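You operate a simulated robot arm through the tools that you are given. There is no shell and no other tool. Be economical: measure what you need, move in short steps, check, and stop when the job is done.

Carry out the task below with a simulated robot arm. There is one attempt and no reset: what you move stays moved.

Task
Brake the grey disc, then press both its strips flat with the puck.
Fine: brake slider at ON before pressing, and leave it there. Use the brown puck alone. Put the puck back.

The check looks at the end state, three seconds after you hand in, the way a careful person would. Anything else that was tipped, shoved, dropped, spilled or broken makes it a failure.

Robot
A 7-joint arm with a two-finger parallel gripper, fixed in place. Base frame: the origin is at the foot of the arm, x ahead of it, y to its left, z up; the work surface is at about z = 0. Units: m, degrees, N and s.
With the tool pointing down near the work surface it reaches from about 0.22 to 0.58 m from the base axis. Its first joint turns from -66.0 to 66.0 degrees. Payload 2.5 kg.
The tool frame sits at the grasp point between the pads (the TCP): z along the fingers, y along the line on which they close. The tips reach 0.023 m beyond it. The gripper opens to 0.094 m. The fingers are 0.038 m wide and 0.01 m thick; the gripper's body (0.054 by 0.096 m) begins 0.039 m behind the TCP.
Orientation is told as [roll, pitch, yaw] about the base's x, y, z axes, in that order, counted from this pose: with the fingers straight down and closing along the base's y, the tool's x points along the base's -x, its y along +y and its z along -z.

Tools
- The arm moves only by the tool arm_command. Its argument "motion" is a list that holds one entry, the list of rows, each a list of 6 numbers: the shift along the tool's x, y, z in units of 50 mm (1.0 is 50 mm), then the turn, a rotation vector about the tool's x, y, z in units of 6 degrees (1.0 is 6 degrees). In form: [[[dx, dy, dz, ax, ay, az], ...]]. A call has 1 to 12 rows; each row shifts and turns the commanded pose from where the row before left it, along the tool's axes as they then stand. "claw" is the finger opening in m, from 0 to 0.094, set as the call begins (left out, the last holds). A call with a number of a shift or a turn outside -1 to 1 is refused whole. A row lasts 0.2 s, in which the tool goes at most 0.05 m and 8.6 degrees; a call with a longer step from one row to the next is refused whole, and so is a gripper value outside its range. A pose out of reach is approached as far as the arm can. The call stops where the force on the tool passes 60 N (or 10 N more than at its start, if that is more) or the arm is blocked; 0.2 s more then pass. Each finger travels about 0.108 m/s and halts on what it meets, pressing with about 31 N; the grip force reading is that of the motor and also rises with nothing between the fingers. The clock runs only during rows and for 0.2 s after the last one: add rows that do not move to give the fingers time. It gives the time, the measured TCP pose, the force on the tool (base axes), the opening and the grip force at its end, in the units of the frame above (readings bear some noise).
- Cameras (640 x 400 px; columns grow to the right, rows downward): "scene" is fixed at [0.1259, -0.4151, 0.5359]; the picture's right is [0.77, -0.64, 0.00], its down [-0.41, -0.49, -0.77] and it looks along [0.49, 0.59, -0.64] (base axes); focal length 369 px, centre (320, 200). "wrist" rides on the gripper at [0.086, 0.016, -0.075] in the tool frame; the picture's right is [-0.18, 0.98, 0.00], its down [-0.58, -0.11, -0.81] and it looks along [-0.79, -0.15, 0.59] (tool axes); focal length 243 px, centre (320, 200). There is no depth. A picture from a camera that has moved, and an enlarged one, comes with that camera's place and axes in the base frame and with its lens.
- capture(camera): a new picture of that camera. It takes no simulated time.
- close_up(camera, box): a new picture of the part [left, top, right, bottom] of that camera's present view, enlarged. It takes no simulated time.
- finish_job(): hands the job in; it is judged then, once.

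Go step by step. Nothing tells you positions but the pictures and the camera data: compare them with the known pose of the tool, close in by small moves and look again before you grip or let go. The budget is 120 turns and 76 pictures, counting those below and the enlarged ones. Unless the task says otherwise, let go and move clear before handing in, and close with one line.

The tools are called after "Request:" by a JSON object that holds its "api" and its "payload". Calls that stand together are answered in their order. arm_command: Moves the arm, as the interface text tells. Its arguments: {"type":"object","properties":{"motion":{"type":"array"},"claw":{"type":"number"}},"required":["motion"]} The other tools are called the same way: capture (camera) takes a picture; close_up (camera, box) takes an enlarged picture of a part of a camera's view; finish_job () hands the job in.

At the start:

```text
t: 0.0
tcp_pos: [0.3305, -0.036, 0.2488]
tcp_rot: [0.0, 0.0, 0.0]
ft_force: [0.2, 0.1, -0.5]
gripper_width: 0.0941
finger_force: 0.0
```

scene: 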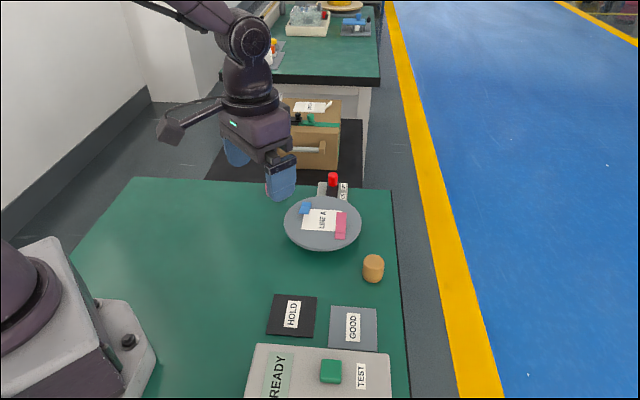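
wrist: 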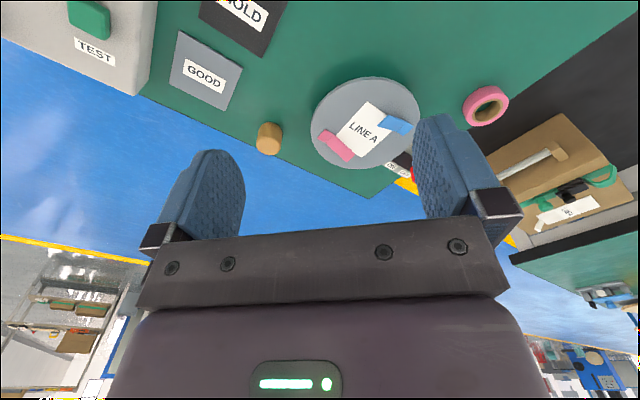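

I see a grey disc with a "LINE A" label held by a blue and a pink strip, a brown puck near it, and a red-knobbed slider behind the disc. I'll enlarge those parts first.

Request:
{"api": "close_up", "payload": {"camera": "scene", "box": [260, 160, 420, 290]}}

Request:
{"api": "close_up", "payload": {"camera": "wrist", "box": [240, 60, 520, 220]}}

```text
3.08 times, centred on (340, 225) of scene
camera zoom: at [0.1259, -0.4151, 0.5359], right [0.77, -0.64, 0.0], down [-0.41, -0.49, -0.77], along [0.49, 0.59, -0.64], focal length 1135 px, centre (258, 123)
```

zoom: 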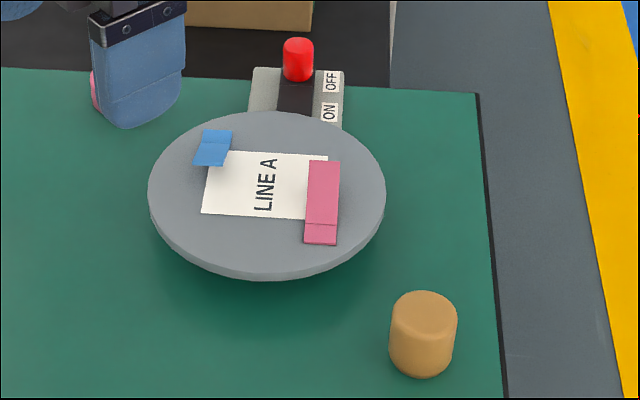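

```text
2.29 times, centred on (380, 140) of wrist
camera zoom: at [0.2442, -0.0202, 0.3234], right [0.18, 0.98, 0.0], down [0.58, -0.11, 0.81], along [0.79, -0.15, -0.59], focal length 555 px, centre (183, 337)
```

zoom: 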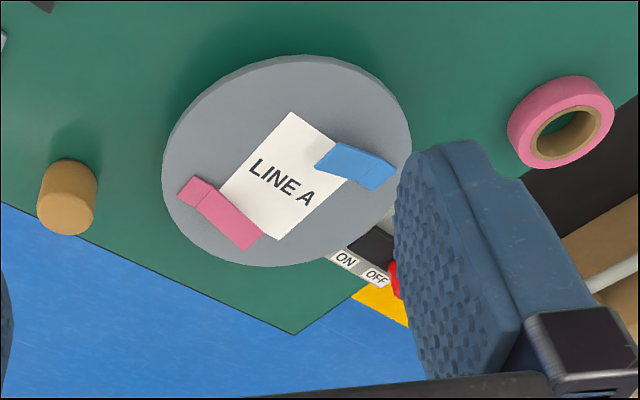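

The knob is near (0.575, 0.08, 0.04) with ON toward the disc. The puck is near (0.473, -0.148) and the disc near (0.483, 0.005). I'll move above the slider, yawed about 42°, to look closer.

Request:
{"api": "arm_command", "payload": {"motion": [[[-0.76, 0.264, 0.32, 0, 0, 0], [-0.76, 0.264, 0.32, 0, 0, 0], [-0.76, 0.264, 0.32, 0, 0, 0], [-0.76, 0.264, 0.32, 0, 0, 0], [-0.76, 0.264, 0.32, 0, 0, 0], [0, 0, 0, 0, 0, -1], [0, 0, 0, 0, 0, -1], [0, 0, 0, 0, 0, -1], [0, 0, 0, 0, 0, -1], [0, 0, 0, 0, 0, -1], [0, 0, 0, 0, 0, -1], [0, 0, 0, 0, 0, -1]]]}}

Request:
{"api": "capture", "payload": {"camera": "wrist"}}

Request:
{"api": "capture", "payload": {"camera": "scene"}}

```text
t: 2.6
tcp_pos: [0.5208, 0.0285, 0.1681]
tcp_rot: [0.0, 0.1, 42.1]
ft_force: [-0.8, -0.2, 0.1]
gripper_width: 0.0939
finger_force: 0.1
```

```text
71 pictures are left
camera wrist: at [0.4458, -0.0173, 0.2432], right [-0.52, 0.85, 0.0], down [0.5, 0.31, 0.81], along [0.69, 0.42, -0.59], focal length 243 px, centre (320, 200)
```

wrist: 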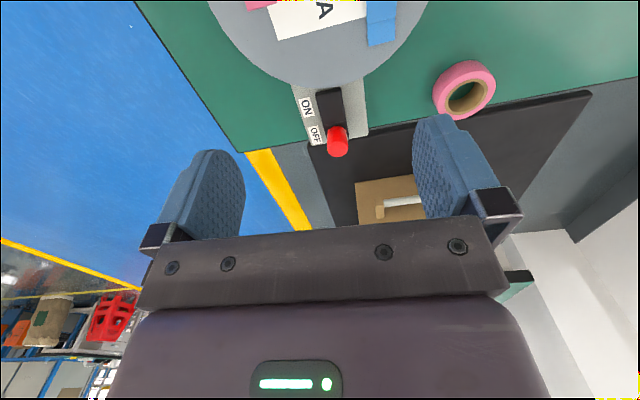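

```text
70 pictures are left
```

scene: 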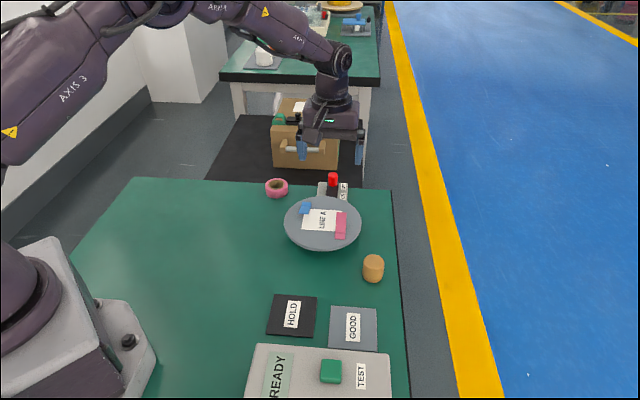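

Request:
{"api": "close_up", "payload": {"camera": "wrist", "box": [200, 0, 440, 170]}}

Request:
{"api": "close_up", "payload": {"camera": "scene", "box": [290, 165, 370, 215]}}

```text
2.35 times, centred on (320, 85) of wrist
camera zoom: at [0.4458, -0.0173, 0.2432], right [-0.52, 0.85, 0.0], down [0.5, 0.31, 0.81], along [0.69, 0.42, -0.59], focal length 571 px, centre (320, 471)
```

zoom: 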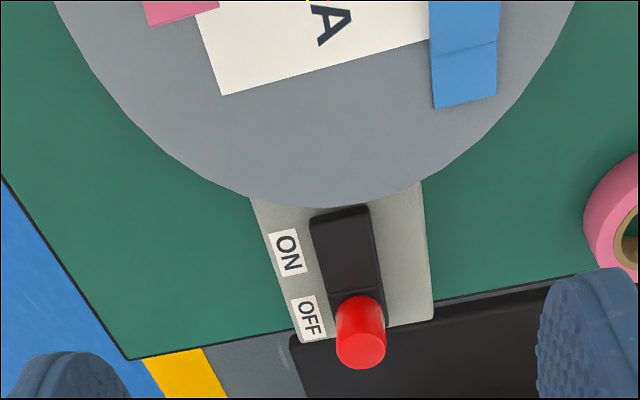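

```text
8.00 times, centred on (330, 190) of scene
camera zoom: at [0.1259, -0.4151, 0.5359], right [0.77, -0.64, 0.0], down [-0.41, -0.49, -0.77], along [0.49, 0.59, -0.64], focal length 2952 px, centre (240, 280)
```

zoom: 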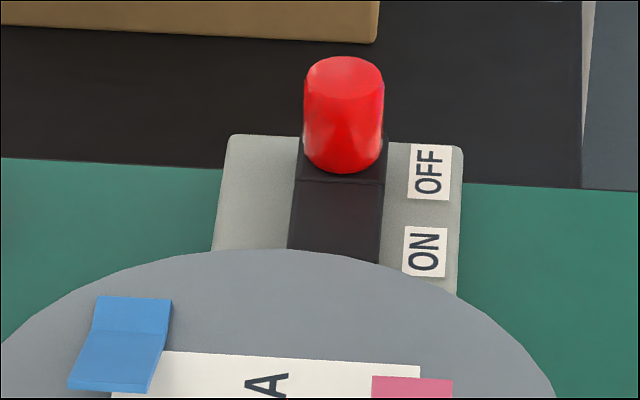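

The knob is about 20 mm wide with its top near z 0.055, and the disc top is near z 0.034, so I can grip just the knob's upper part. I'll move above it and check alignment.

Request:
{"api": "arm_command", "payload": {"motion": [[[-0.47, 0.016, 0.3, 0, 0, 0], [-0.47, 0.016, 0.3, 0, 0, 0], [-0.47, 0.016, 0.3, 0, 0, 0], [0, 0, 0.3, 0, 0, 0], [0, 0, 0, 0, 0, 0]]], "claw": 0.06}}

Request:
{"api": "capture", "payload": {"camera": "wrist"}}

Request:
{"api": "close_up", "payload": {"camera": "scene", "box": [250, 110, 410, 240]}}

```text
t: 3.8
tcp_pos: [0.5709, 0.0793, 0.1083]
tcp_rot: [-0.1, 0.0, 42.0]
ft_force: [0.7, 0.1, 0.4]
gripper_width: 0.06
finger_force: 0.0
```

```text
67 pictures are left
camera wrist: at [0.4959, 0.0331, 0.1831], right [-0.52, 0.85, 0.0], down [0.5, 0.31, 0.81], along [0.69, 0.42, -0.59], focal length 243 px, centre (320, 200)
```

wrist: 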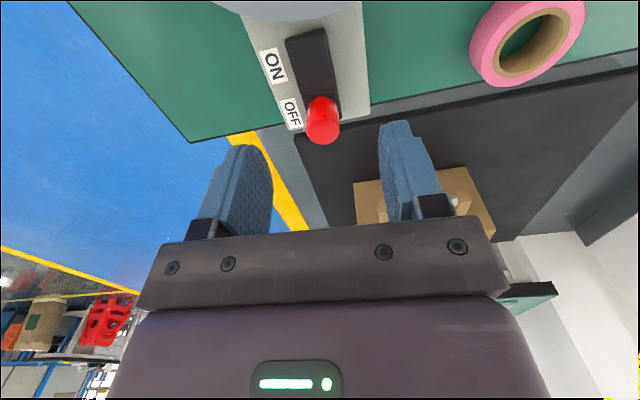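

```text
3.08 times, centred on (330, 175) of scene
camera zoom: at [0.1259, -0.4151, 0.5359], right [0.77, -0.64, 0.0], down [-0.41, -0.49, -0.77], along [0.49, 0.59, -0.64], focal length 1135 px, centre (289, 277)
```

zoom: 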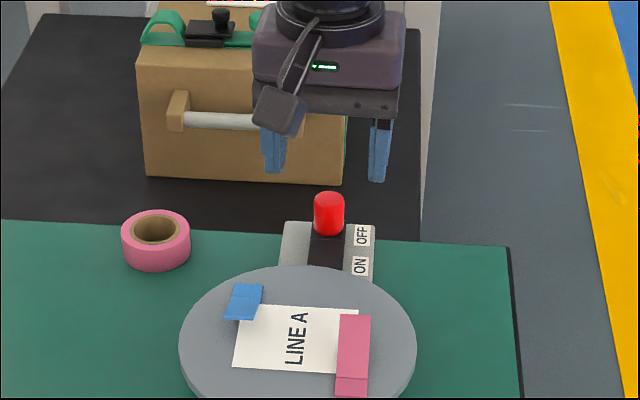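

The knob is laterally centred, about 10 mm beyond the TCP. I'll go a bit further out and down to z 0.066, then check.

Request:
{"api": "arm_command", "payload": {"motion": [[[-0.1, 0, 0.2, 0, 0, 0], [0, 0, 0.3, 0, 0, 0], [0, 0, 0.2, 0, 0, 0], [0, 0, 0.15, 0, 0, 0], [0, 0, 0, 0, 0, 0]]]}}

Request:
{"api": "capture", "payload": {"camera": "wrist"}}

Request:
{"api": "close_up", "payload": {"camera": "scene", "box": [280, 130, 380, 210]}}

```text
t: 5.0
tcp_pos: [0.5756, 0.0832, 0.0661]
tcp_rot: [0.0, 0.0, 42.1]
ft_force: [-0.1, 0.3, 1.0]
gripper_width: 0.0599
finger_force: 0.0
```

```text
65 pictures are left
camera wrist: at [0.4996, 0.0368, 0.1416], right [-0.52, 0.85, 0.0], down [0.5, 0.31, 0.81], along [0.69, 0.42, -0.59], focal length 243 px, centre (320, 200)
```

wrist: 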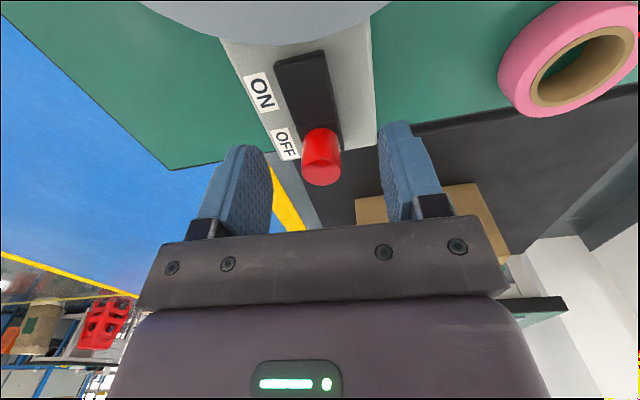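

```text
5.00 times, centred on (330, 170) of scene
camera zoom: at [0.1259, -0.4151, 0.5359], right [0.77, -0.64, 0.0], down [-0.41, -0.49, -0.77], along [0.49, 0.59, -0.64], focal length 1845 px, centre (270, 350)
```

zoom: 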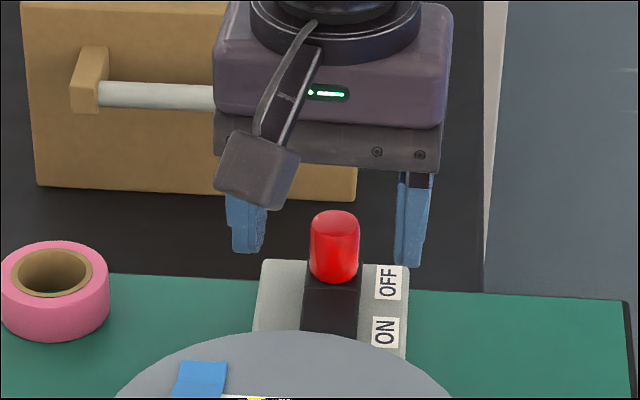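

The knob is between the fingers, so I close on it.

Request:
{"api": "arm_command", "payload": {"motion": [[[0, 0, 0, 0, 0, 0], [0, 0, 0, 0, 0, 0], [0, 0, 0, 0, 0, 0]]], "claw": 0.01}}

Request:
{"api": "capture", "payload": {"camera": "wrist"}}

```text
t: 5.8
tcp_pos: [0.5746, 0.0821, 0.0666]
tcp_rot: [-0.1, 0.1, 42.0]
ft_force: [8.3, -6.3, -5.0]
gripper_width: 0.0225
finger_force: 44.7
```

```text
63 pictures are left
camera wrist: at [0.4999, 0.0357, 0.1417], right [-0.52, 0.85, 0.0], down [0.5, 0.31, 0.81], along [0.69, 0.42, -0.59], focal length 243 px, centre (320, 200)
```

wrist: 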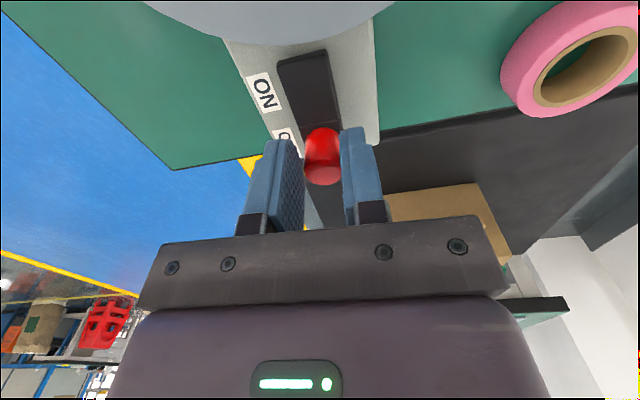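

The grip is on the knob (22 mm). I slide it toward ON in small steps.

Request:
{"api": "arm_command", "payload": {"motion": [[[0.1, -0.007, 0, 0, 0, 0], [0.1, -0.007, 0, 0, 0, 0], [0.1, -0.007, 0, 0, 0, 0], [0, 0, 0, 0, 0, 0]]]}}

Request:
{"api": "capture", "payload": {"camera": "wrist"}}

Request:
{"api": "close_up", "payload": {"camera": "scene", "box": [280, 150, 380, 230]}}

```text
t: 6.8
tcp_pos: [0.5644, 0.0713, 0.0652]
tcp_rot: [-0.2, 0.0, 41.9]
ft_force: [5.3, -7.3, 8.5]
gripper_width: 0.0228
finger_force: 45.2
```

```text
62 pictures are left
camera wrist: at [0.4898, 0.0254, 0.1417], right [-0.52, 0.85, 0.0], down [0.5, 0.31, 0.81], along [0.69, 0.42, -0.59], focal length 243 px, centre (320, 200)
```

wrist: 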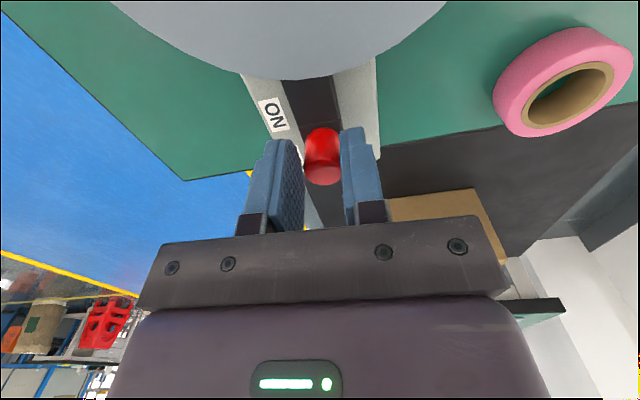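

```text
5.00 times, centred on (330, 190) of scene
camera zoom: at [0.1258, -0.4151, 0.5359], right [0.77, -0.64, 0.0], down [-0.41, -0.49, -0.77], along [0.49, 0.59, -0.64], focal length 1845 px, centre (270, 250)
```

zoom: 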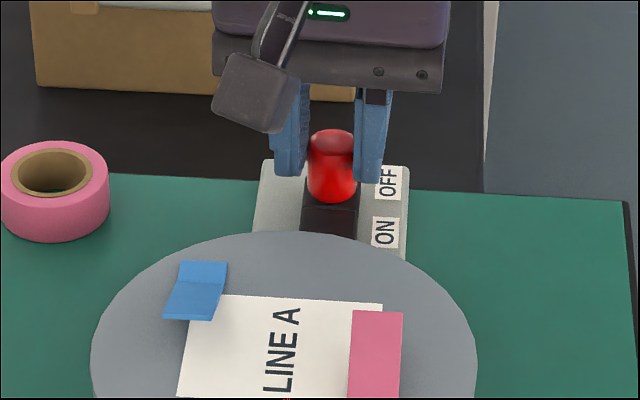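

The knob moves along. I continue toward ON.

Request:
{"api": "arm_command", "payload": {"motion": [[[0.1, -0.007, 0, 0, 0, 0], [0.1, -0.007, 0, 0, 0, 0], [0, 0, 0, 0, 0, 0]]]}}

Request:
{"api": "capture", "payload": {"camera": "wrist"}}

Request:
{"api": "close_up", "payload": {"camera": "scene", "box": [280, 150, 380, 230]}}

```text
t: 7.6
tcp_pos: [0.5591, 0.0646, 0.0666]
tcp_rot: [-0.1, -0.2, 42.0]
ft_force: [4.5, -4.3, 16.0]
gripper_width: 0.0224
finger_force: 44.8
```

```text
60 pictures are left
camera wrist: at [0.483, 0.0186, 0.1414], right [-0.52, 0.85, 0.0], down [0.5, 0.31, 0.81], along [0.69, 0.42, -0.59], focal length 243 px, centre (320, 200)
```

wrist: 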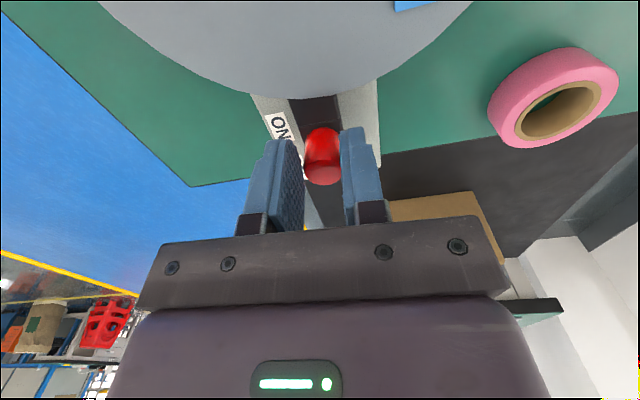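

```text
5.00 times, centred on (330, 190) of scene
camera zoom: at [0.1258, -0.4151, 0.5359], right [0.77, -0.64, 0.0], down [-0.41, -0.49, -0.77], along [0.49, 0.59, -0.64], focal length 1845 px, centre (270, 250)
```

zoom: 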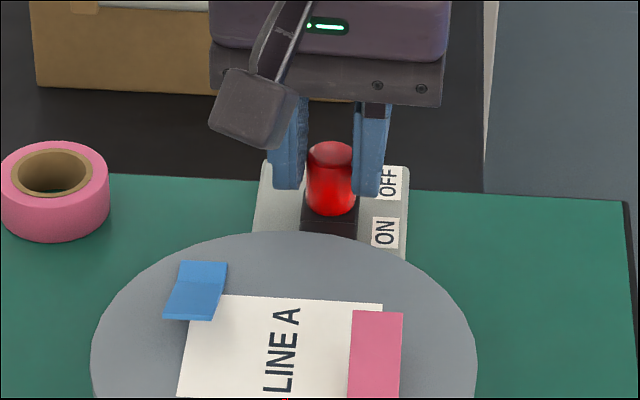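

Still free to move; I continue toward the ON end.

Request:
{"api": "arm_command", "payload": {"motion": [[[0.1, -0.007, 0, 0, 0, 0], [0.1, -0.007, 0, 0, 0, 0], [0, 0, 0, 0, 0, 0]]]}}

Request:
{"api": "close_up", "payload": {"camera": "scene", "box": [280, 150, 380, 230]}}

```text
t: 8.4
tcp_pos: [0.5554, 0.0606, 0.0663]
tcp_rot: [-0.3, -1.0, 42.2]
ft_force: [35.1, 20.0, -3.3]
gripper_width: 0.0225
finger_force: 44.9
```

```text
5.00 times, centred on (330, 190) of scene
camera zoom: at [0.1259, -0.4151, 0.5358], right [0.77, -0.64, 0.0], down [-0.41, -0.49, -0.77], along [0.49, 0.59, -0.64], focal length 1845 px, centre (270, 250)
```

zoom: 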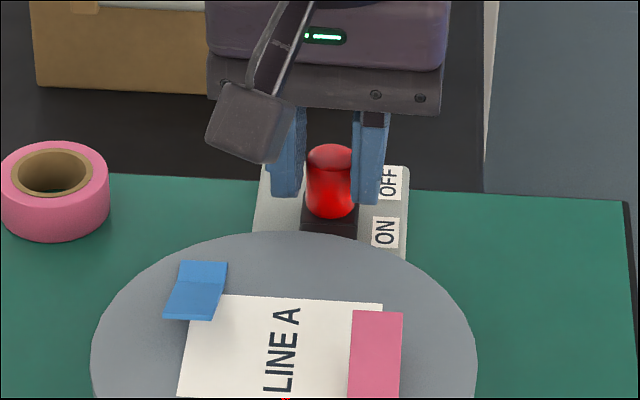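

Resistance of about 40 N now; I check whether it's the end stop or contact with something else.

Request:
{"api": "close_up", "payload": {"camera": "wrist", "box": [220, 60, 420, 220]}}

Request:
{"api": "close_up", "payload": {"camera": "scene", "box": [310, 165, 360, 205]}}

```text
2.50 times, centred on (320, 140) of wrist
camera zoom: at [0.4778, 0.014, 0.1402], right [-0.52, 0.85, 0.0], down [0.49, 0.3, 0.82], along [0.7, 0.43, -0.58], focal length 606 px, centre (320, 350)
```

zoom: 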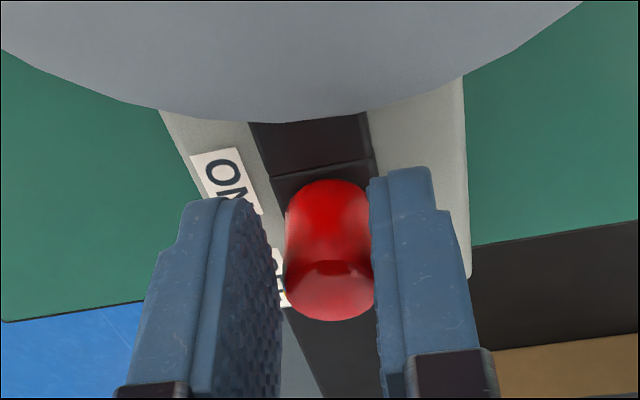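

```text
10.00 times, centred on (335, 185) of scene
camera zoom: at [0.1259, -0.4151, 0.5358], right [0.77, -0.64, 0.0], down [-0.41, -0.49, -0.77], along [0.49, 0.59, -0.64], focal length 3690 px, centre (170, 350)
```

zoom: 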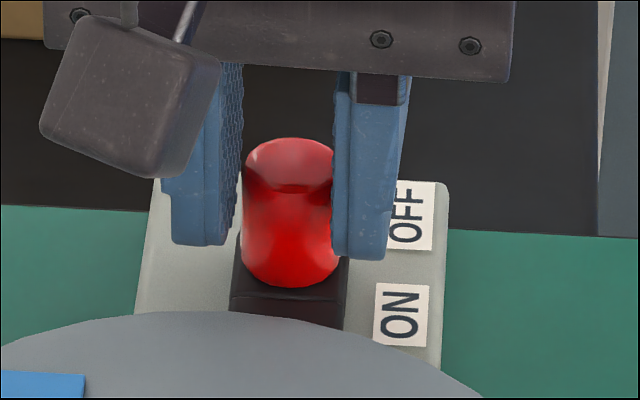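

No finger contact with the disc is visible, and the knob sits roughly 85% of the way to the ON label. I push slightly more to see whether it moves.

Request:
{"api": "arm_command", "payload": {"motion": [[[0.05, 0, 0, 0, 0, 0], [0.05, 0, 0, 0, 0, 0], [0, 0, 0, 0, 0, 0], [0, 0, 0, 0, 0, 0]]]}}

Request:
{"api": "close_up", "payload": {"camera": "scene", "box": [310, 165, 360, 205]}}

```text
t: 9.4
tcp_pos: [0.5464, 0.0528, 0.0641]
tcp_rot: [-0.1, 0.2, 42.0]
ft_force: [-1.9, -1.6, -0.5]
gripper_width: 0.0098
finger_force: 0.0
```

```text
10.00 times, centred on (335, 185) of scene
camera zoom: at [0.1259, -0.4151, 0.5359], right [0.77, -0.64, 0.0], down [-0.41, -0.49, -0.77], along [0.49, 0.59, -0.64], focal length 3690 px, centre (170, 350)
```

zoom: 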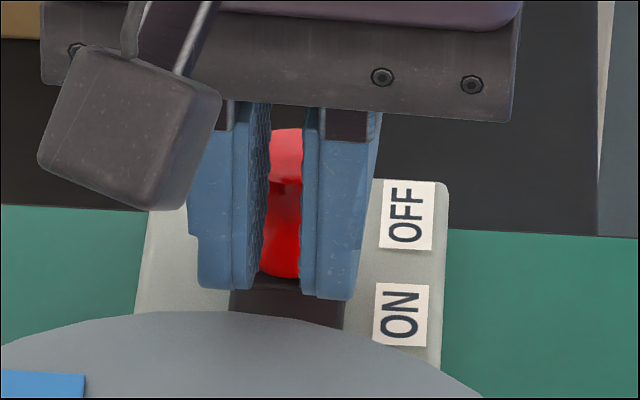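

The fingers slipped off the knob. I lift straight up and look at where the knob rests.

Request:
{"api": "arm_command", "payload": {"motion": [[[0, 0, -0.4, 0, 0, 0], [0, 0, -0.5, 0, 0, 0], [0, 0, -0.5, 0, 0, 0], [0, 0, 0, 0, 0, 0]]]}}

Request:
{"api": "close_up", "payload": {"camera": "scene", "box": [310, 165, 360, 205]}}

Request:
{"api": "capture", "payload": {"camera": "wrist"}}

```text
t: 10.4
tcp_pos: [0.5475, 0.0534, 0.1361]
tcp_rot: [-0.1, 0.0, 41.9]
ft_force: [-0.9, 0.5, 0.4]
gripper_width: 0.0097
finger_force: 0.1
```

```text
10.00 times, centred on (335, 185) of scene
camera zoom: at [0.1259, -0.4151, 0.5359], right [0.77, -0.64, 0.0], down [-0.41, -0.49, -0.77], along [0.49, 0.59, -0.64], focal length 3690 px, centre (170, 350)
```

zoom: 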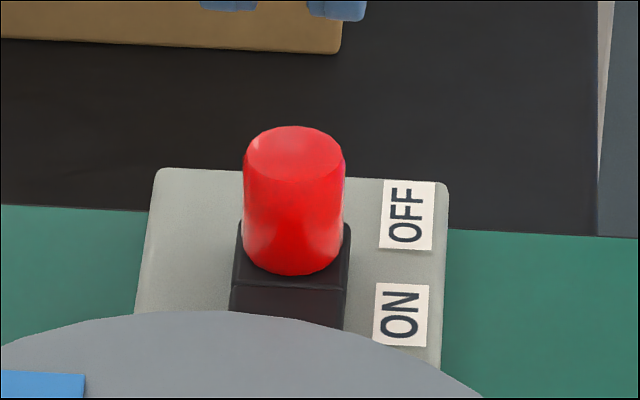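

```text
53 pictures are left
camera wrist: at [0.4717, 0.007, 0.2108], right [-0.52, 0.85, 0.0], down [0.51, 0.31, 0.81], along [0.69, 0.42, -0.59], focal length 243 px, centre (320, 200)
```

wrist: 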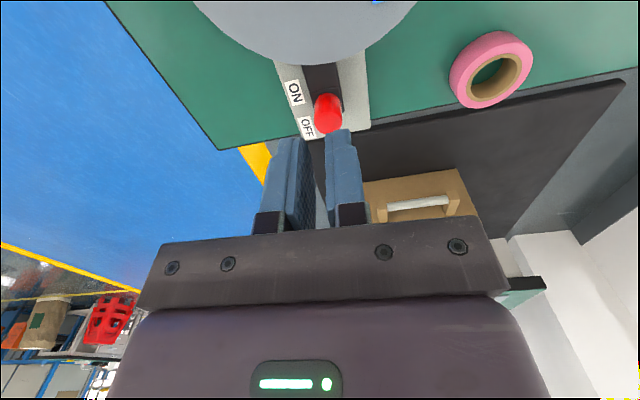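

The black shoe and knob slide as one piece, and the knob drifted back a few mm when the fingers slipped off. I'll regrip, centred and slightly deeper, then push to the stop again.

Request:
{"api": "arm_command", "payload": {"motion": [[[-0.24, 0.006, 0, 0, 0, 0], [-0.24, 0.006, 0, 0, 0, 0], [0, 0, 0.5, 0, 0, 0], [0, 0, 0.5, 0, 0, 0], [0, 0, 0.3, 0, 0, 0], [0, 0, 0.15, 0, 0, 0], [0, 0, 0, 0, 0, 0]]], "claw": 0.06}}

Request:
{"api": "close_up", "payload": {"camera": "wrist", "box": [220, 60, 420, 220]}}

```text
t: 12.0
tcp_pos: [0.5656, 0.0707, 0.0622]
tcp_rot: [0.0, 0.1, 42.0]
ft_force: [-0.7, 0.2, -0.8]
gripper_width: 0.0601
finger_force: 0.1
```

```text
2.50 times, centred on (320, 140) of wrist
camera zoom: at [0.4898, 0.024, 0.138], right [-0.52, 0.85, 0.0], down [0.5, 0.31, 0.81], along [0.69, 0.42, -0.59], focal length 606 px, centre (320, 350)
```

zoom: 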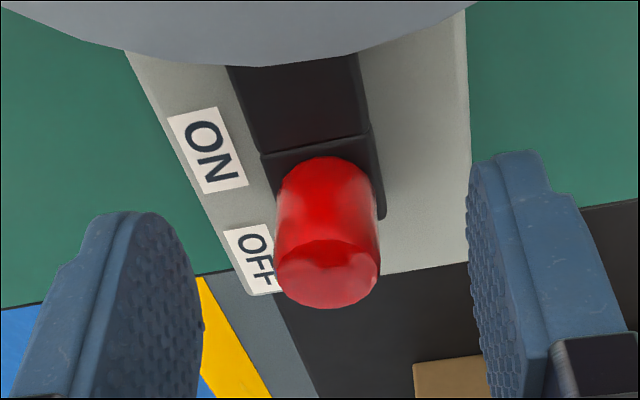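

The knob is centred between the pads. Close and slide to the stop.

Request:
{"api": "arm_command", "payload": {"motion": [[[0, 0, 0, 0, 0, 0], [0, 0, 0, 0, 0, 0], [0, 0, 0, 0, 0, 0]]], "claw": 0.01}}

Request:
{"api": "arm_command", "payload": {"motion": [[[0.06, -0.004, 0, 0, 0, 0], [0.06, -0.004, 0, 0, 0, 0], [0, 0, 0, 0, 0, 0]]]}}

Request:
{"api": "close_up", "payload": {"camera": "scene", "box": [310, 165, 360, 205]}}

```text
t: 12.8
tcp_pos: [0.5656, 0.0709, 0.0635]
tcp_rot: [0.1, -0.1, 42.1]
ft_force: [-4.3, 2.8, 0.6]
gripper_width: 0.022
finger_force: 44.8
```

```text
t: 13.6
tcp_pos: [0.5615, 0.0675, 0.0632]
tcp_rot: [0.0, -0.3, 42.0]
ft_force: [26.9, 13.7, -23.1]
gripper_width: 0.0224
finger_force: 45.1
```

```text
10.00 times, centred on (335, 185) of scene
camera zoom: at [0.1261, -0.415, 0.5358], right [0.77, -0.64, 0.0], down [-0.41, -0.49, -0.77], along [0.49, 0.59, -0.64], focal length 3690 px, centre (170, 350)
```

zoom: 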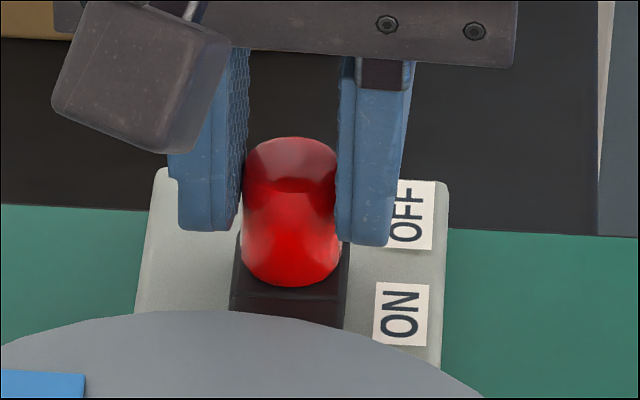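

It stops at exactly the same place as before, so that's the ON stop. I open and lift away, then check.

Request:
{"api": "arm_command", "payload": {"motion": [[[0, 0, 0, 0, 0, 0], [0, 0, 0, 0, 0, 0], [0, 0, -0.5, 0, 0, 0], [0, 0, -0.8, 0, 0, 0], [0, 0, -0.8, 0, 0, 0], [0, 0, 0, 0, 0, 0]]], "claw": 0.06}}

Request:
{"api": "close_up", "payload": {"camera": "scene", "box": [310, 165, 360, 205]}}

Request:
{"api": "capture", "payload": {"camera": "wrist"}}

```text
t: 15.0
tcp_pos: [0.5601, 0.067, 0.1701]
tcp_rot: [0.0, 0.0, 42.1]
ft_force: [0.1, -0.8, -0.6]
gripper_width: 0.06
finger_force: 0.0
```

```text
10.00 times, centred on (335, 185) of scene
camera zoom: at [0.1259, -0.4151, 0.5359], right [0.77, -0.64, 0.0], down [-0.41, -0.49, -0.77], along [0.49, 0.59, -0.64], focal length 3690 px, centre (170, 350)
```

zoom: 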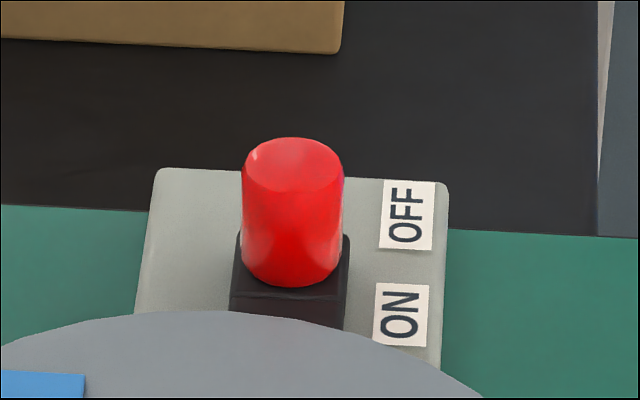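

```text
49 pictures are left
camera wrist: at [0.4846, 0.0209, 0.2442], right [-0.52, 0.85, 0.0], down [0.51, 0.31, 0.81], along [0.69, 0.42, -0.59], focal length 243 px, centre (320, 200)
```

wrist: 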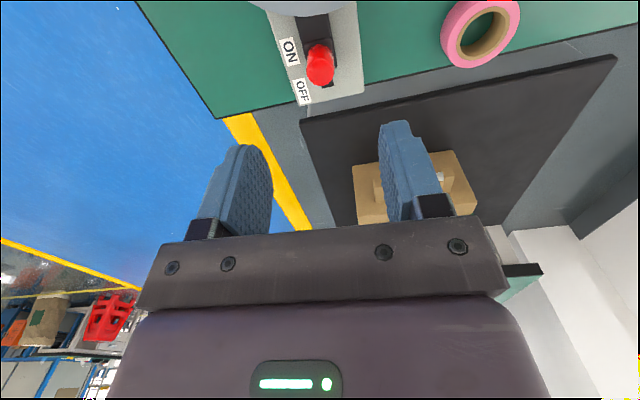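

The brake knob now rests by ON. Next I go above the puck with yaw back at 0.

Request:
{"api": "arm_command", "payload": {"motion": [[[0, 0, 0, 0, 0, 1], [0, 0, 0, 0, 0, 1], [0, 0, 0, 0, 0, 1], [0, 0, 0, 0, 0, 1], [0, 0, 0, 0, 0, 1], [0, 0, 0, 0, 0, 1], [0, 0, 0, 0, 0, 1], [0.348, -0.86, 0.14, 0, 0, 0], [0.348, -0.86, 0.14, 0, 0, 0], [0.348, -0.86, 0.14, 0, 0, 0], [0.348, -0.86, 0.14, 0, 0, 0], [0.348, -0.86, 0.14, 0, 0, 0]]], "claw": 0.08}}

Request:
{"api": "capture", "payload": {"camera": "wrist"}}

Request:
{"api": "close_up", "payload": {"camera": "scene", "box": [270, 180, 430, 300]}}

```text
t: 17.6
tcp_pos: [0.4771, -0.1477, 0.1343]
tcp_rot: [0.0, 0.0, 0.1]
ft_force: [0.2, -0.2, 0.5]
gripper_width: 0.0799
finger_force: 0.1
```

```text
48 pictures are left
camera wrist: at [0.389, -0.1319, 0.2097], right [0.18, 0.98, 0.0], down [0.58, -0.11, 0.81], along [0.79, -0.15, -0.59], focal length 243 px, centre (320, 200)
```

wrist: 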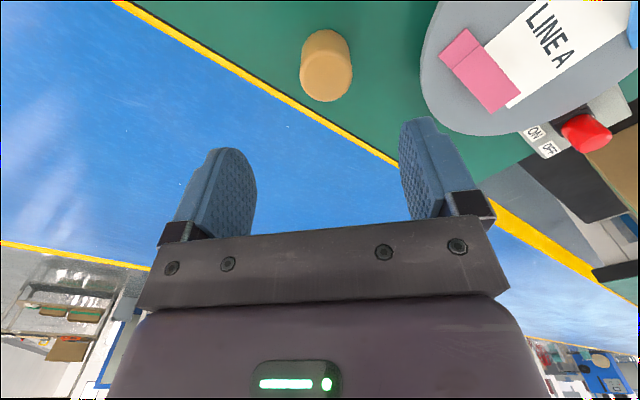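

```text
3.33 times, centred on (350, 240) of scene
camera zoom: at [0.1259, -0.415, 0.5359], right [0.77, -0.64, 0.0], down [-0.41, -0.49, -0.77], along [0.49, 0.59, -0.64], focal length 1230 px, centre (220, 67)
```

zoom: 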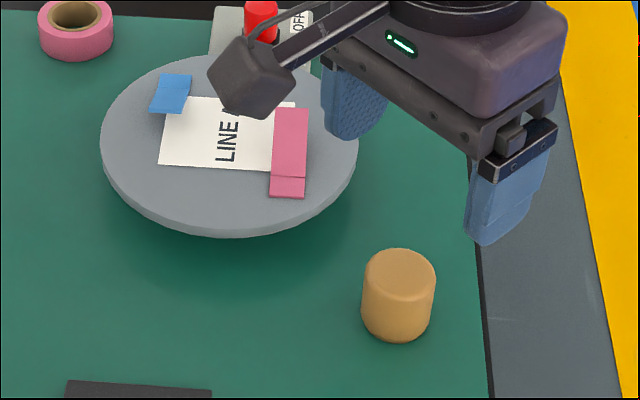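

The puck is at about (0.476, -0.145), 40 mm tall. I centre and descend partway.

Request:
{"api": "arm_command", "payload": {"motion": [[[0, 0.05, 0.4, 0, 0, 0], [0, 0, 0.5, 0, 0, 0], [0, 0, 0.2, 0, 0, 0], [0, 0, 0, 0, 0, 0]]]}}

Request:
{"api": "capture", "payload": {"camera": "wrist"}}

Request:
{"api": "close_up", "payload": {"camera": "scene", "box": [310, 200, 430, 300]}}

```text
t: 18.6
tcp_pos: [0.4759, -0.1465, 0.0804]
tcp_rot: [0.0, 0.0, 0.1]
ft_force: [0.4, 1.3, 0.7]
gripper_width: 0.0799
finger_force: 0.1
```

```text
46 pictures are left
camera wrist: at [0.3888, -0.1303, 0.155], right [0.18, 0.98, 0.0], down [0.58, -0.11, 0.81], along [0.79, -0.15, -0.59], focal length 243 px, centre (320, 200)
```

wrist: 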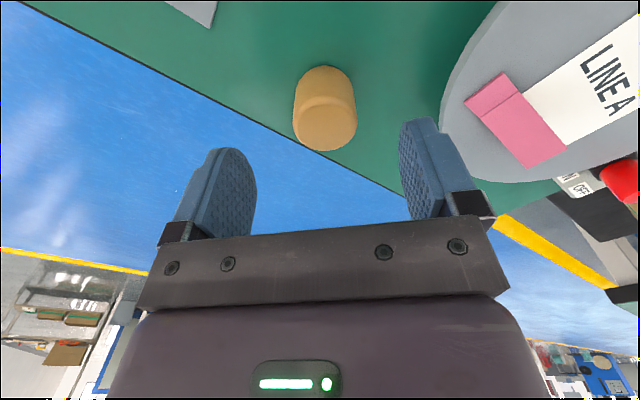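

```text
4.00 times, centred on (370, 250) of scene
camera zoom: at [0.1259, -0.4151, 0.5359], right [0.77, -0.64, 0.0], down [-0.41, -0.49, -0.77], along [0.49, 0.59, -0.64], focal length 1476 px, centre (120, 0)
```

zoom: 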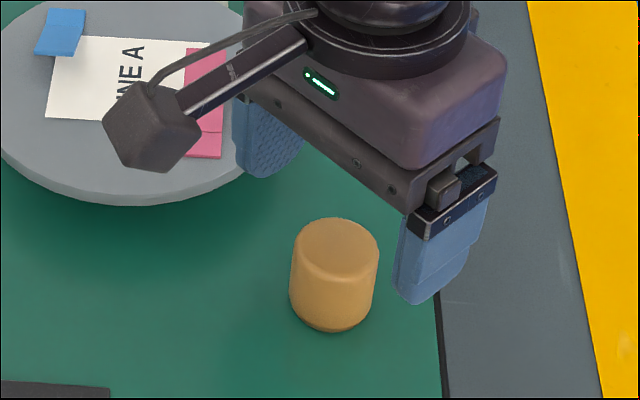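

Alignment is good to 2 mm. I descend around the puck.

Request:
{"api": "arm_command", "payload": {"motion": [[[0, 0.04, 0.3, 0, 0, 0], [0, 0, 0.3, 0, 0, 0], [0, 0, 0.18, 0, 0, 0], [0, 0, 0, 0, 0, 0]]]}}

Request:
{"api": "capture", "payload": {"camera": "wrist"}}

Request:
{"api": "close_up", "payload": {"camera": "scene", "box": [310, 200, 430, 300]}}

```text
t: 19.6
tcp_pos: [0.475, -0.1453, 0.0409]
tcp_rot: [0.0, 0.1, 0.1]
ft_force: [-0.5, 0.3, -0.3]
gripper_width: 0.0801
finger_force: 0.1
```

```text
44 pictures are left
camera wrist: at [0.3875, -0.1295, 0.115], right [0.18, 0.98, 0.0], down [0.58, -0.11, 0.81], along [0.79, -0.15, -0.59], focal length 243 px, centre (320, 200)
```

wrist: 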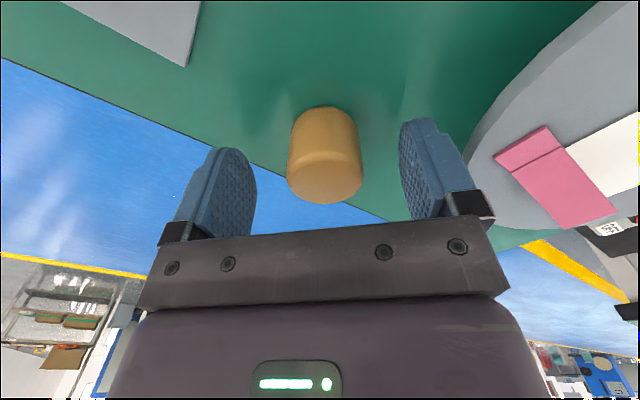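

```text
4.00 times, centred on (370, 250) of scene
camera zoom: at [0.1259, -0.4151, 0.5359], right [0.77, -0.64, 0.0], down [-0.41, -0.49, -0.77], along [0.49, 0.59, -0.64], focal length 1476 px, centre (120, 0)
```

zoom: 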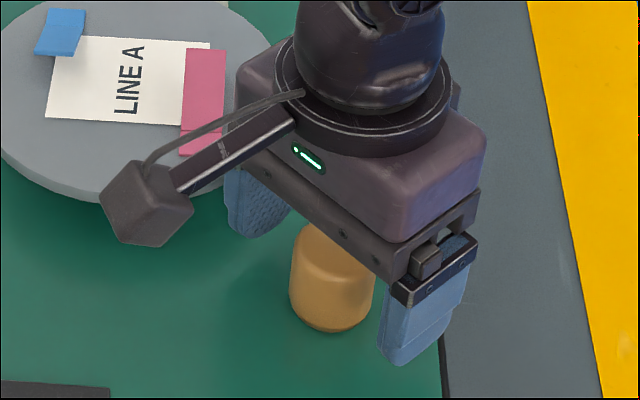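

Puck centred (about 1.5 mm off in y). I nudge and close.

Request:
{"api": "arm_command", "payload": {"motion": [[[0, 0.03, 0, 0, 0, 0], [0, 0, 0, 0, 0, 0], [0, 0, 0, 0, 0, 0], [0, 0, 0, 0, 0, 0]]], "claw": 0.03}}

Request:
{"api": "close_up", "payload": {"camera": "scene", "box": [310, 200, 430, 300]}}

```text
t: 20.6
tcp_pos: [0.4739, -0.1435, 0.0391]
tcp_rot: [0.0, -0.1, 0.0]
ft_force: [0.0, 0.0, 0.6]
gripper_width: 0.0369
finger_force: 30.7
```

```text
4.00 times, centred on (370, 250) of scene
camera zoom: at [0.1259, -0.4151, 0.5359], right [0.77, -0.64, 0.0], down [-0.41, -0.49, -0.77], along [0.49, 0.59, -0.64], focal length 1476 px, centre (120, 0)
```

zoom: 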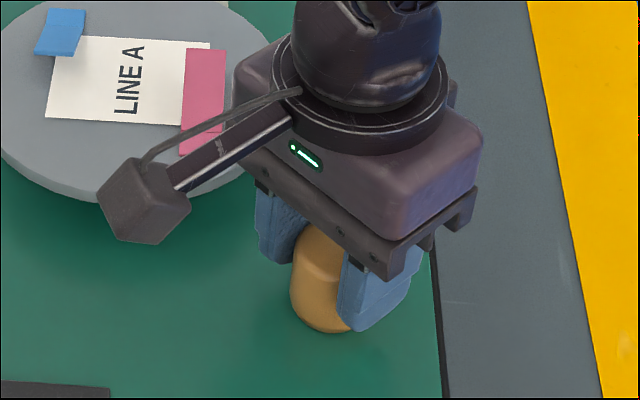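

The puck is gripped without having moved; its home is TCP (0.474, -0.1435, 0.040). I lift it and look at the strips from the side.

Request:
{"api": "arm_command", "payload": {"motion": [[[0, 0, -0.3, 0, 0, 0], [0, 0, -0.6, 0, 0, 0], [0, 0, -0.6, 0, 0, 0], [0.5, 0, -0.5, 0, 0, 0], [0.5, 0, 0, 0, 0, 0], [0, 0, 0, 0, 0, 0]]]}}

Request:
{"api": "close_up", "payload": {"camera": "wrist", "box": [380, 0, 640, 200]}}

Request:
{"api": "close_up", "payload": {"camera": "scene", "box": [280, 185, 370, 255]}}

```text
t: 22.0
tcp_pos: [0.4235, -0.1416, 0.1395]
tcp_rot: [0.0, -0.1, 0.1]
ft_force: [0.3, 0.7, -0.5]
gripper_width: 0.0366
finger_force: 30.5
```

```text
2.00 times, centred on (510, 100) of wrist
camera zoom: at [0.3356, -0.1261, 0.2146], right [0.18, 0.98, 0.0], down [0.58, -0.11, 0.81], along [0.79, -0.15, -0.59], focal length 485 px, centre (-60, 400)
```

zoom: 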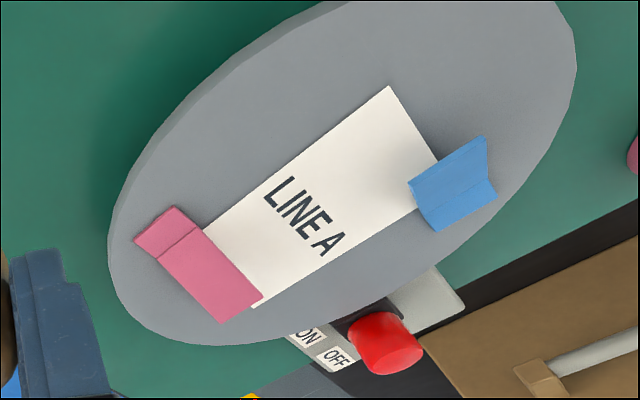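

```text
5.71 times, centred on (325, 220) of scene
camera zoom: at [0.1259, -0.4151, 0.5359], right [0.77, -0.64, 0.0], down [-0.41, -0.49, -0.77], along [0.49, 0.59, -0.64], focal length 2108 px, centre (291, 86)
```

zoom: 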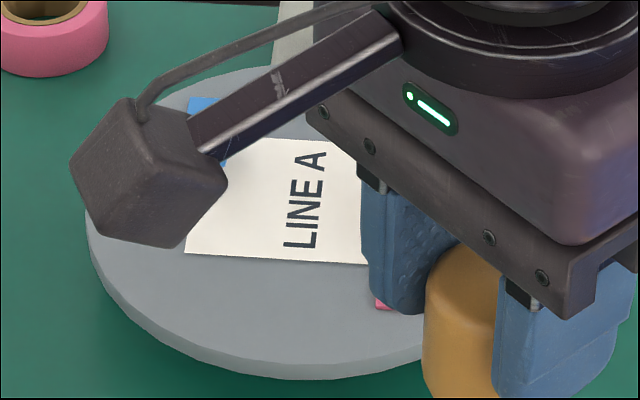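

I want cleaner close views of both strips to see which part is raised. I move the arm back a little, out of the scene camera's way.

Request:
{"api": "arm_command", "payload": {"motion": [[[0.7, -0.4, -0.4, 0, 0, 0], [0.7, 0, -0.4, 0, 0, 0], [0.7, 0, -0.4, 0, 0, 0], [0, 0, 0, 0, 0, 0]]]}}

Request:
{"api": "close_up", "payload": {"camera": "scene", "box": [290, 190, 360, 250]}}

Request:
{"api": "capture", "payload": {"camera": "wrist"}}

```text
t: 23.0
tcp_pos: [0.3184, -0.1616, 0.2]
tcp_rot: [0.0, 0.0, 0.1]
ft_force: [0.8, 0.0, -1.0]
gripper_width: 0.0367
finger_force: 30.8
```

```text
6.67 times, centred on (325, 220) of scene
camera zoom: at [0.1259, -0.4151, 0.5359], right [0.77, -0.64, 0.0], down [-0.41, -0.49, -0.77], along [0.49, 0.59, -0.64], focal length 2460 px, centre (287, 67)
```

zoom: 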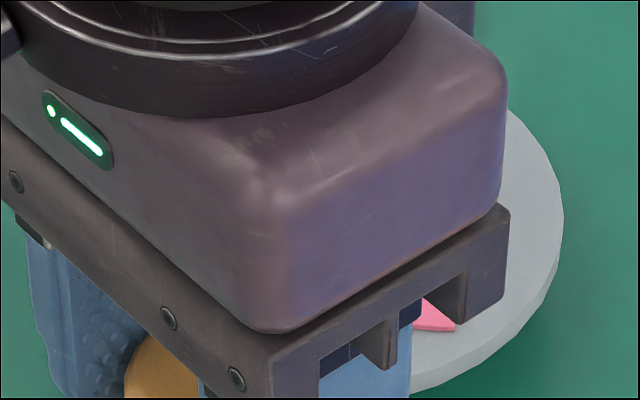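

```text
38 pictures are left
camera wrist: at [0.2318, -0.1462, 0.2759], right [0.18, 0.98, 0.0], down [0.58, -0.11, 0.81], along [0.79, -0.15, -0.59], focal length 243 px, centre (320, 200)
```

wrist: 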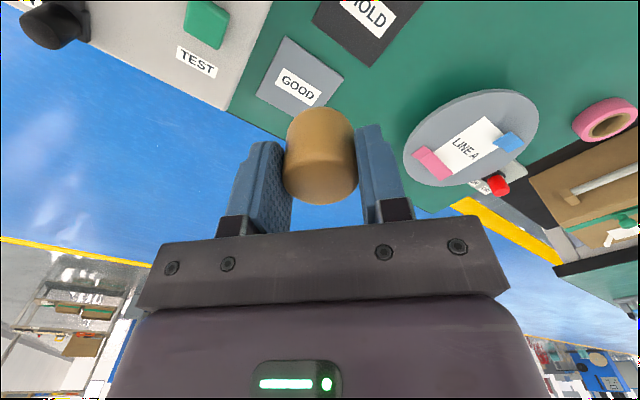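

The arm blocks the scene view, so I swing it to the left side (y ≈ +0.10).

Request:
{"api": "arm_command", "payload": {"motion": [[[0, 0.95, 0, 0, 0, 0], [0, 0.95, 0, 0, 0, 0], [0, 0.95, 0, 0, 0, 0], [0, 0.95, 0, 0, 0, 0], [-0.4, 0.9, 0.5, 0, 0, 0], [-0.4, 0.5, 0.5, 0, 0, 0], [0, 0, 0, 0, 0, 0]]]}}

Request:
{"api": "close_up", "payload": {"camera": "scene", "box": [280, 190, 370, 250]}}

Request:
{"api": "capture", "payload": {"camera": "wrist"}}

```text
refused: row 5 steps farther than a row can; nothing moved
```

```text
6.67 times, centred on (325, 220) of scene
camera zoom: at [0.1259, -0.4151, 0.5359], right [0.77, -0.64, 0.0], down [-0.41, -0.49, -0.77], along [0.49, 0.59, -0.64], focal length 2460 px, centre (287, 67)
```

zoom: 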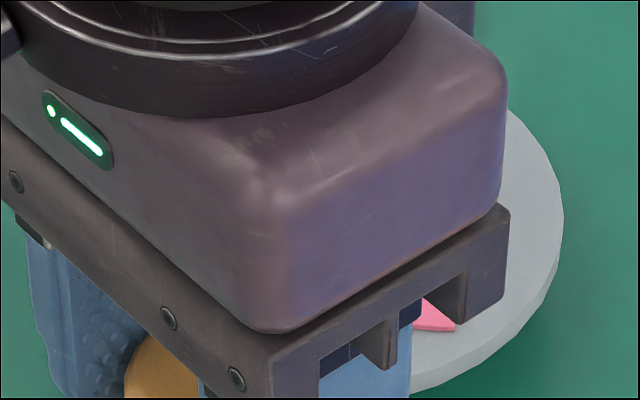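

```text
36 pictures are left
camera wrist: at [0.2318, -0.1462, 0.2759], right [0.18, 0.98, 0.0], down [0.58, -0.11, 0.81], along [0.79, -0.15, -0.59], focal length 243 px, centre (320, 200)
```

wrist: 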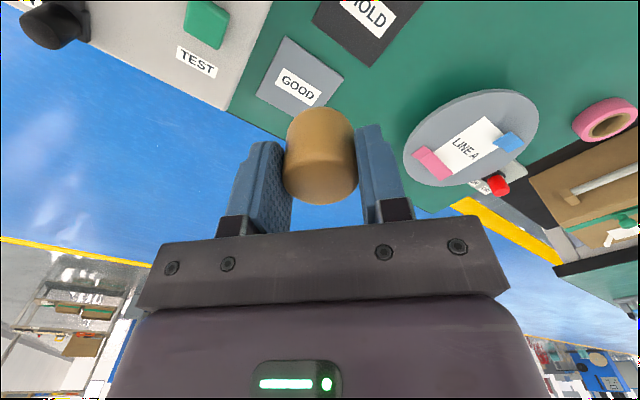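

That call was refused for step length; I repeat it with shorter rows.

Request:
{"api": "arm_command", "payload": {"motion": [[[0, 0.9, 0, 0, 0, 0], [0, 0.9, 0, 0, 0, 0], [0, 0.9, 0, 0, 0, 0], [0, 0.9, 0, 0, 0, 0], [-0.4, 0.7, 0.4, 0, 0, 0], [-0.4, 0.6, 0.4, 0, 0, 0], [0, 0, 0, 0, 0, 0]]]}}

Request:
{"api": "close_up", "payload": {"camera": "scene", "box": [280, 190, 370, 250]}}

Request:
{"api": "close_up", "payload": {"camera": "wrist", "box": [120, 0, 320, 130]}}

```text
t: 24.6
tcp_pos: [0.3597, 0.0813, 0.1627]
tcp_rot: [0.0, 0.1, 0.0]
ft_force: [0.8, -0.3, -1.1]
gripper_width: 0.0369
finger_force: 31.4
```

```text
6.67 times, centred on (325, 220) of scene
camera zoom: at [0.1259, -0.415, 0.5359], right [0.77, -0.64, 0.0], down [-0.41, -0.49, -0.77], along [0.49, 0.59, -0.64], focal length 2460 px, centre (287, 67)
```

zoom: 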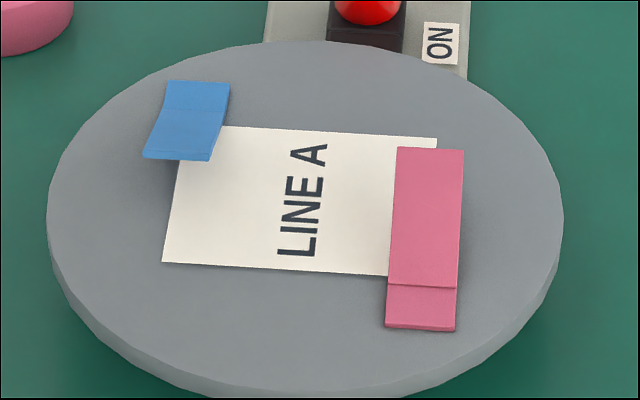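

```text
3.08 times, centred on (220, 65) of wrist
camera zoom: at [0.2731, 0.0983, 0.2374], right [0.18, 0.98, 0.0], down [0.58, -0.11, 0.81], along [0.79, -0.15, -0.59], focal length 746 px, centre (628, 615)
```

zoom: 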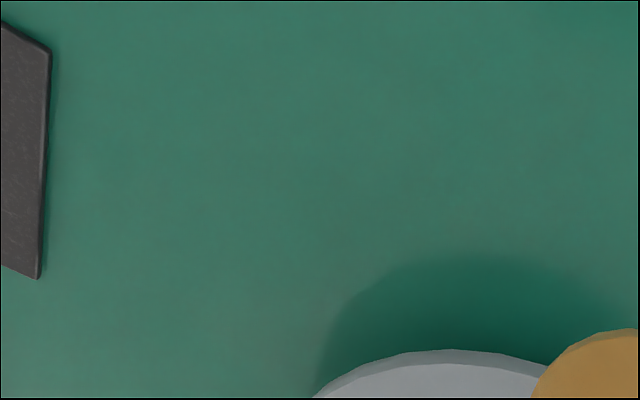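

Both strips have a short flat stub and a longer flap lifted roughly 15 mm at its free end. The blue hinge is near (0.4735, 0.048) with its tip toward (0.445, 0.020), and the pink hinge is near (0.476, -0.0545) with its tip toward (0.505, -0.025). I go above the blue flap first.

Request:
{"api": "arm_command", "payload": {"motion": [[[-0.4865, -0.2465, 0.165, 0, 0, 0], [-0.4865, -0.2465, 0.165, 0, 0, 0], [-0.4865, -0.2465, 0.165, 0, 0, 0], [-0.4865, -0.2465, 0.165, 0, 0, 0], [0, 0, 0.4, 0, 0, 0], [0, 0, 0, 0, 0, 0]]]}}

Request:
{"api": "close_up", "payload": {"camera": "scene", "box": [260, 150, 380, 250]}}

Request:
{"api": "capture", "payload": {"camera": "wrist"}}

```text
t: 26.0
tcp_pos: [0.4567, 0.0323, 0.1075]
tcp_rot: [0.1, 0.0, 0.1]
ft_force: [0.5, -0.9, -2.1]
gripper_width: 0.0368
finger_force: 31.1
```

```text
4.00 times, centred on (320, 200) of scene
camera zoom: at [0.1259, -0.4151, 0.5359], right [0.77, -0.64, 0.0], down [-0.41, -0.49, -0.77], along [0.49, 0.59, -0.64], focal length 1476 px, centre (320, 200)
```

zoom: 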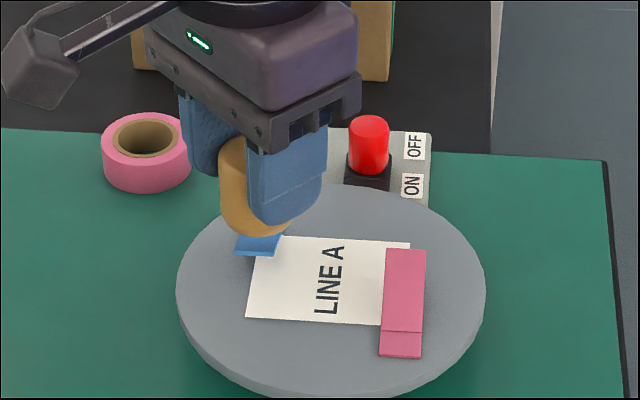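

```text
32 pictures are left
camera wrist: at [0.3702, 0.0485, 0.1825], right [0.18, 0.98, 0.0], down [0.58, -0.11, 0.81], along [0.79, -0.15, -0.59], focal length 243 px, centre (320, 200)
```

wrist: 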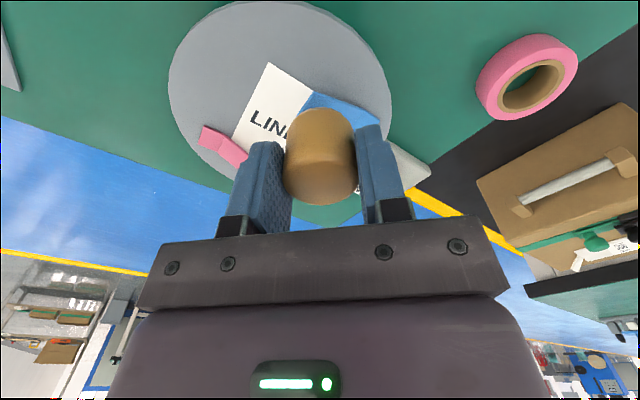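

The puck is over the blue flap. I press down in small steps and watch the force.

Request:
{"api": "arm_command", "payload": {"motion": [[[0, 0, 0.1, 0, 0, 0], [0, 0, 0.1, 0, 0, 0], [0, 0, 0.1, 0, 0, 0], [0, 0, 0.1, 0, 0, 0], [0, 0, 0, 0, 0, 0]]]}}

Request:
{"api": "close_up", "payload": {"camera": "scene", "box": [260, 150, 380, 250]}}

```text
t: 27.2
tcp_pos: [0.4555, 0.0331, 0.0869]
tcp_rot: [0.1, -0.1, 0.0]
ft_force: [-0.6, 0.0, -1.3]
gripper_width: 0.0371
finger_force: 30.8
```

```text
4.00 times, centred on (320, 200) of scene
camera zoom: at [0.1259, -0.4151, 0.5359], right [0.77, -0.64, 0.0], down [-0.41, -0.49, -0.77], along [0.49, 0.59, -0.64], focal length 1476 px, centre (320, 200)
```

zoom: 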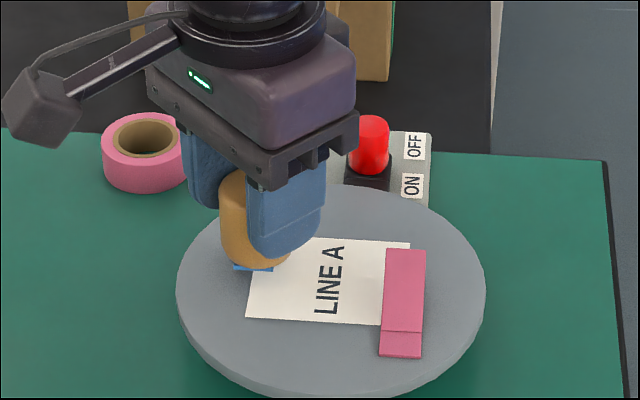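

The flap is bending down with almost no force. I continue until contact.

Request:
{"api": "arm_command", "payload": {"motion": [[[0, 0, 0.06, 0, 0, 0], [0, 0, 0.06, 0, 0, 0], [0, 0, 0.04, 0, 0, 0], [0, 0, 0, 0, 0, 0]]]}}

```text
t: 28.2
tcp_pos: [0.4564, 0.0325, 0.0786]
tcp_rot: [0.1, 0.1, 0.0]
ft_force: [0.6, 0.3, -1.2]
gripper_width: 0.0367
finger_force: 31.2
```

Request:
{"api": "arm_command", "payload": {"motion": [[[0, 0, 0.04, 0, 0, 0], [0, 0, 0.04, 0, 0, 0], [0, 0, 0, 0, 0, 0]]]}}

```text
t: 29.0
tcp_pos: [0.4567, 0.0328, 0.0757]
tcp_rot: [0.0, -0.1, 0.1]
ft_force: [-6.6, -1.1, 23.2]
gripper_width: 0.0367
finger_force: 30.9
```

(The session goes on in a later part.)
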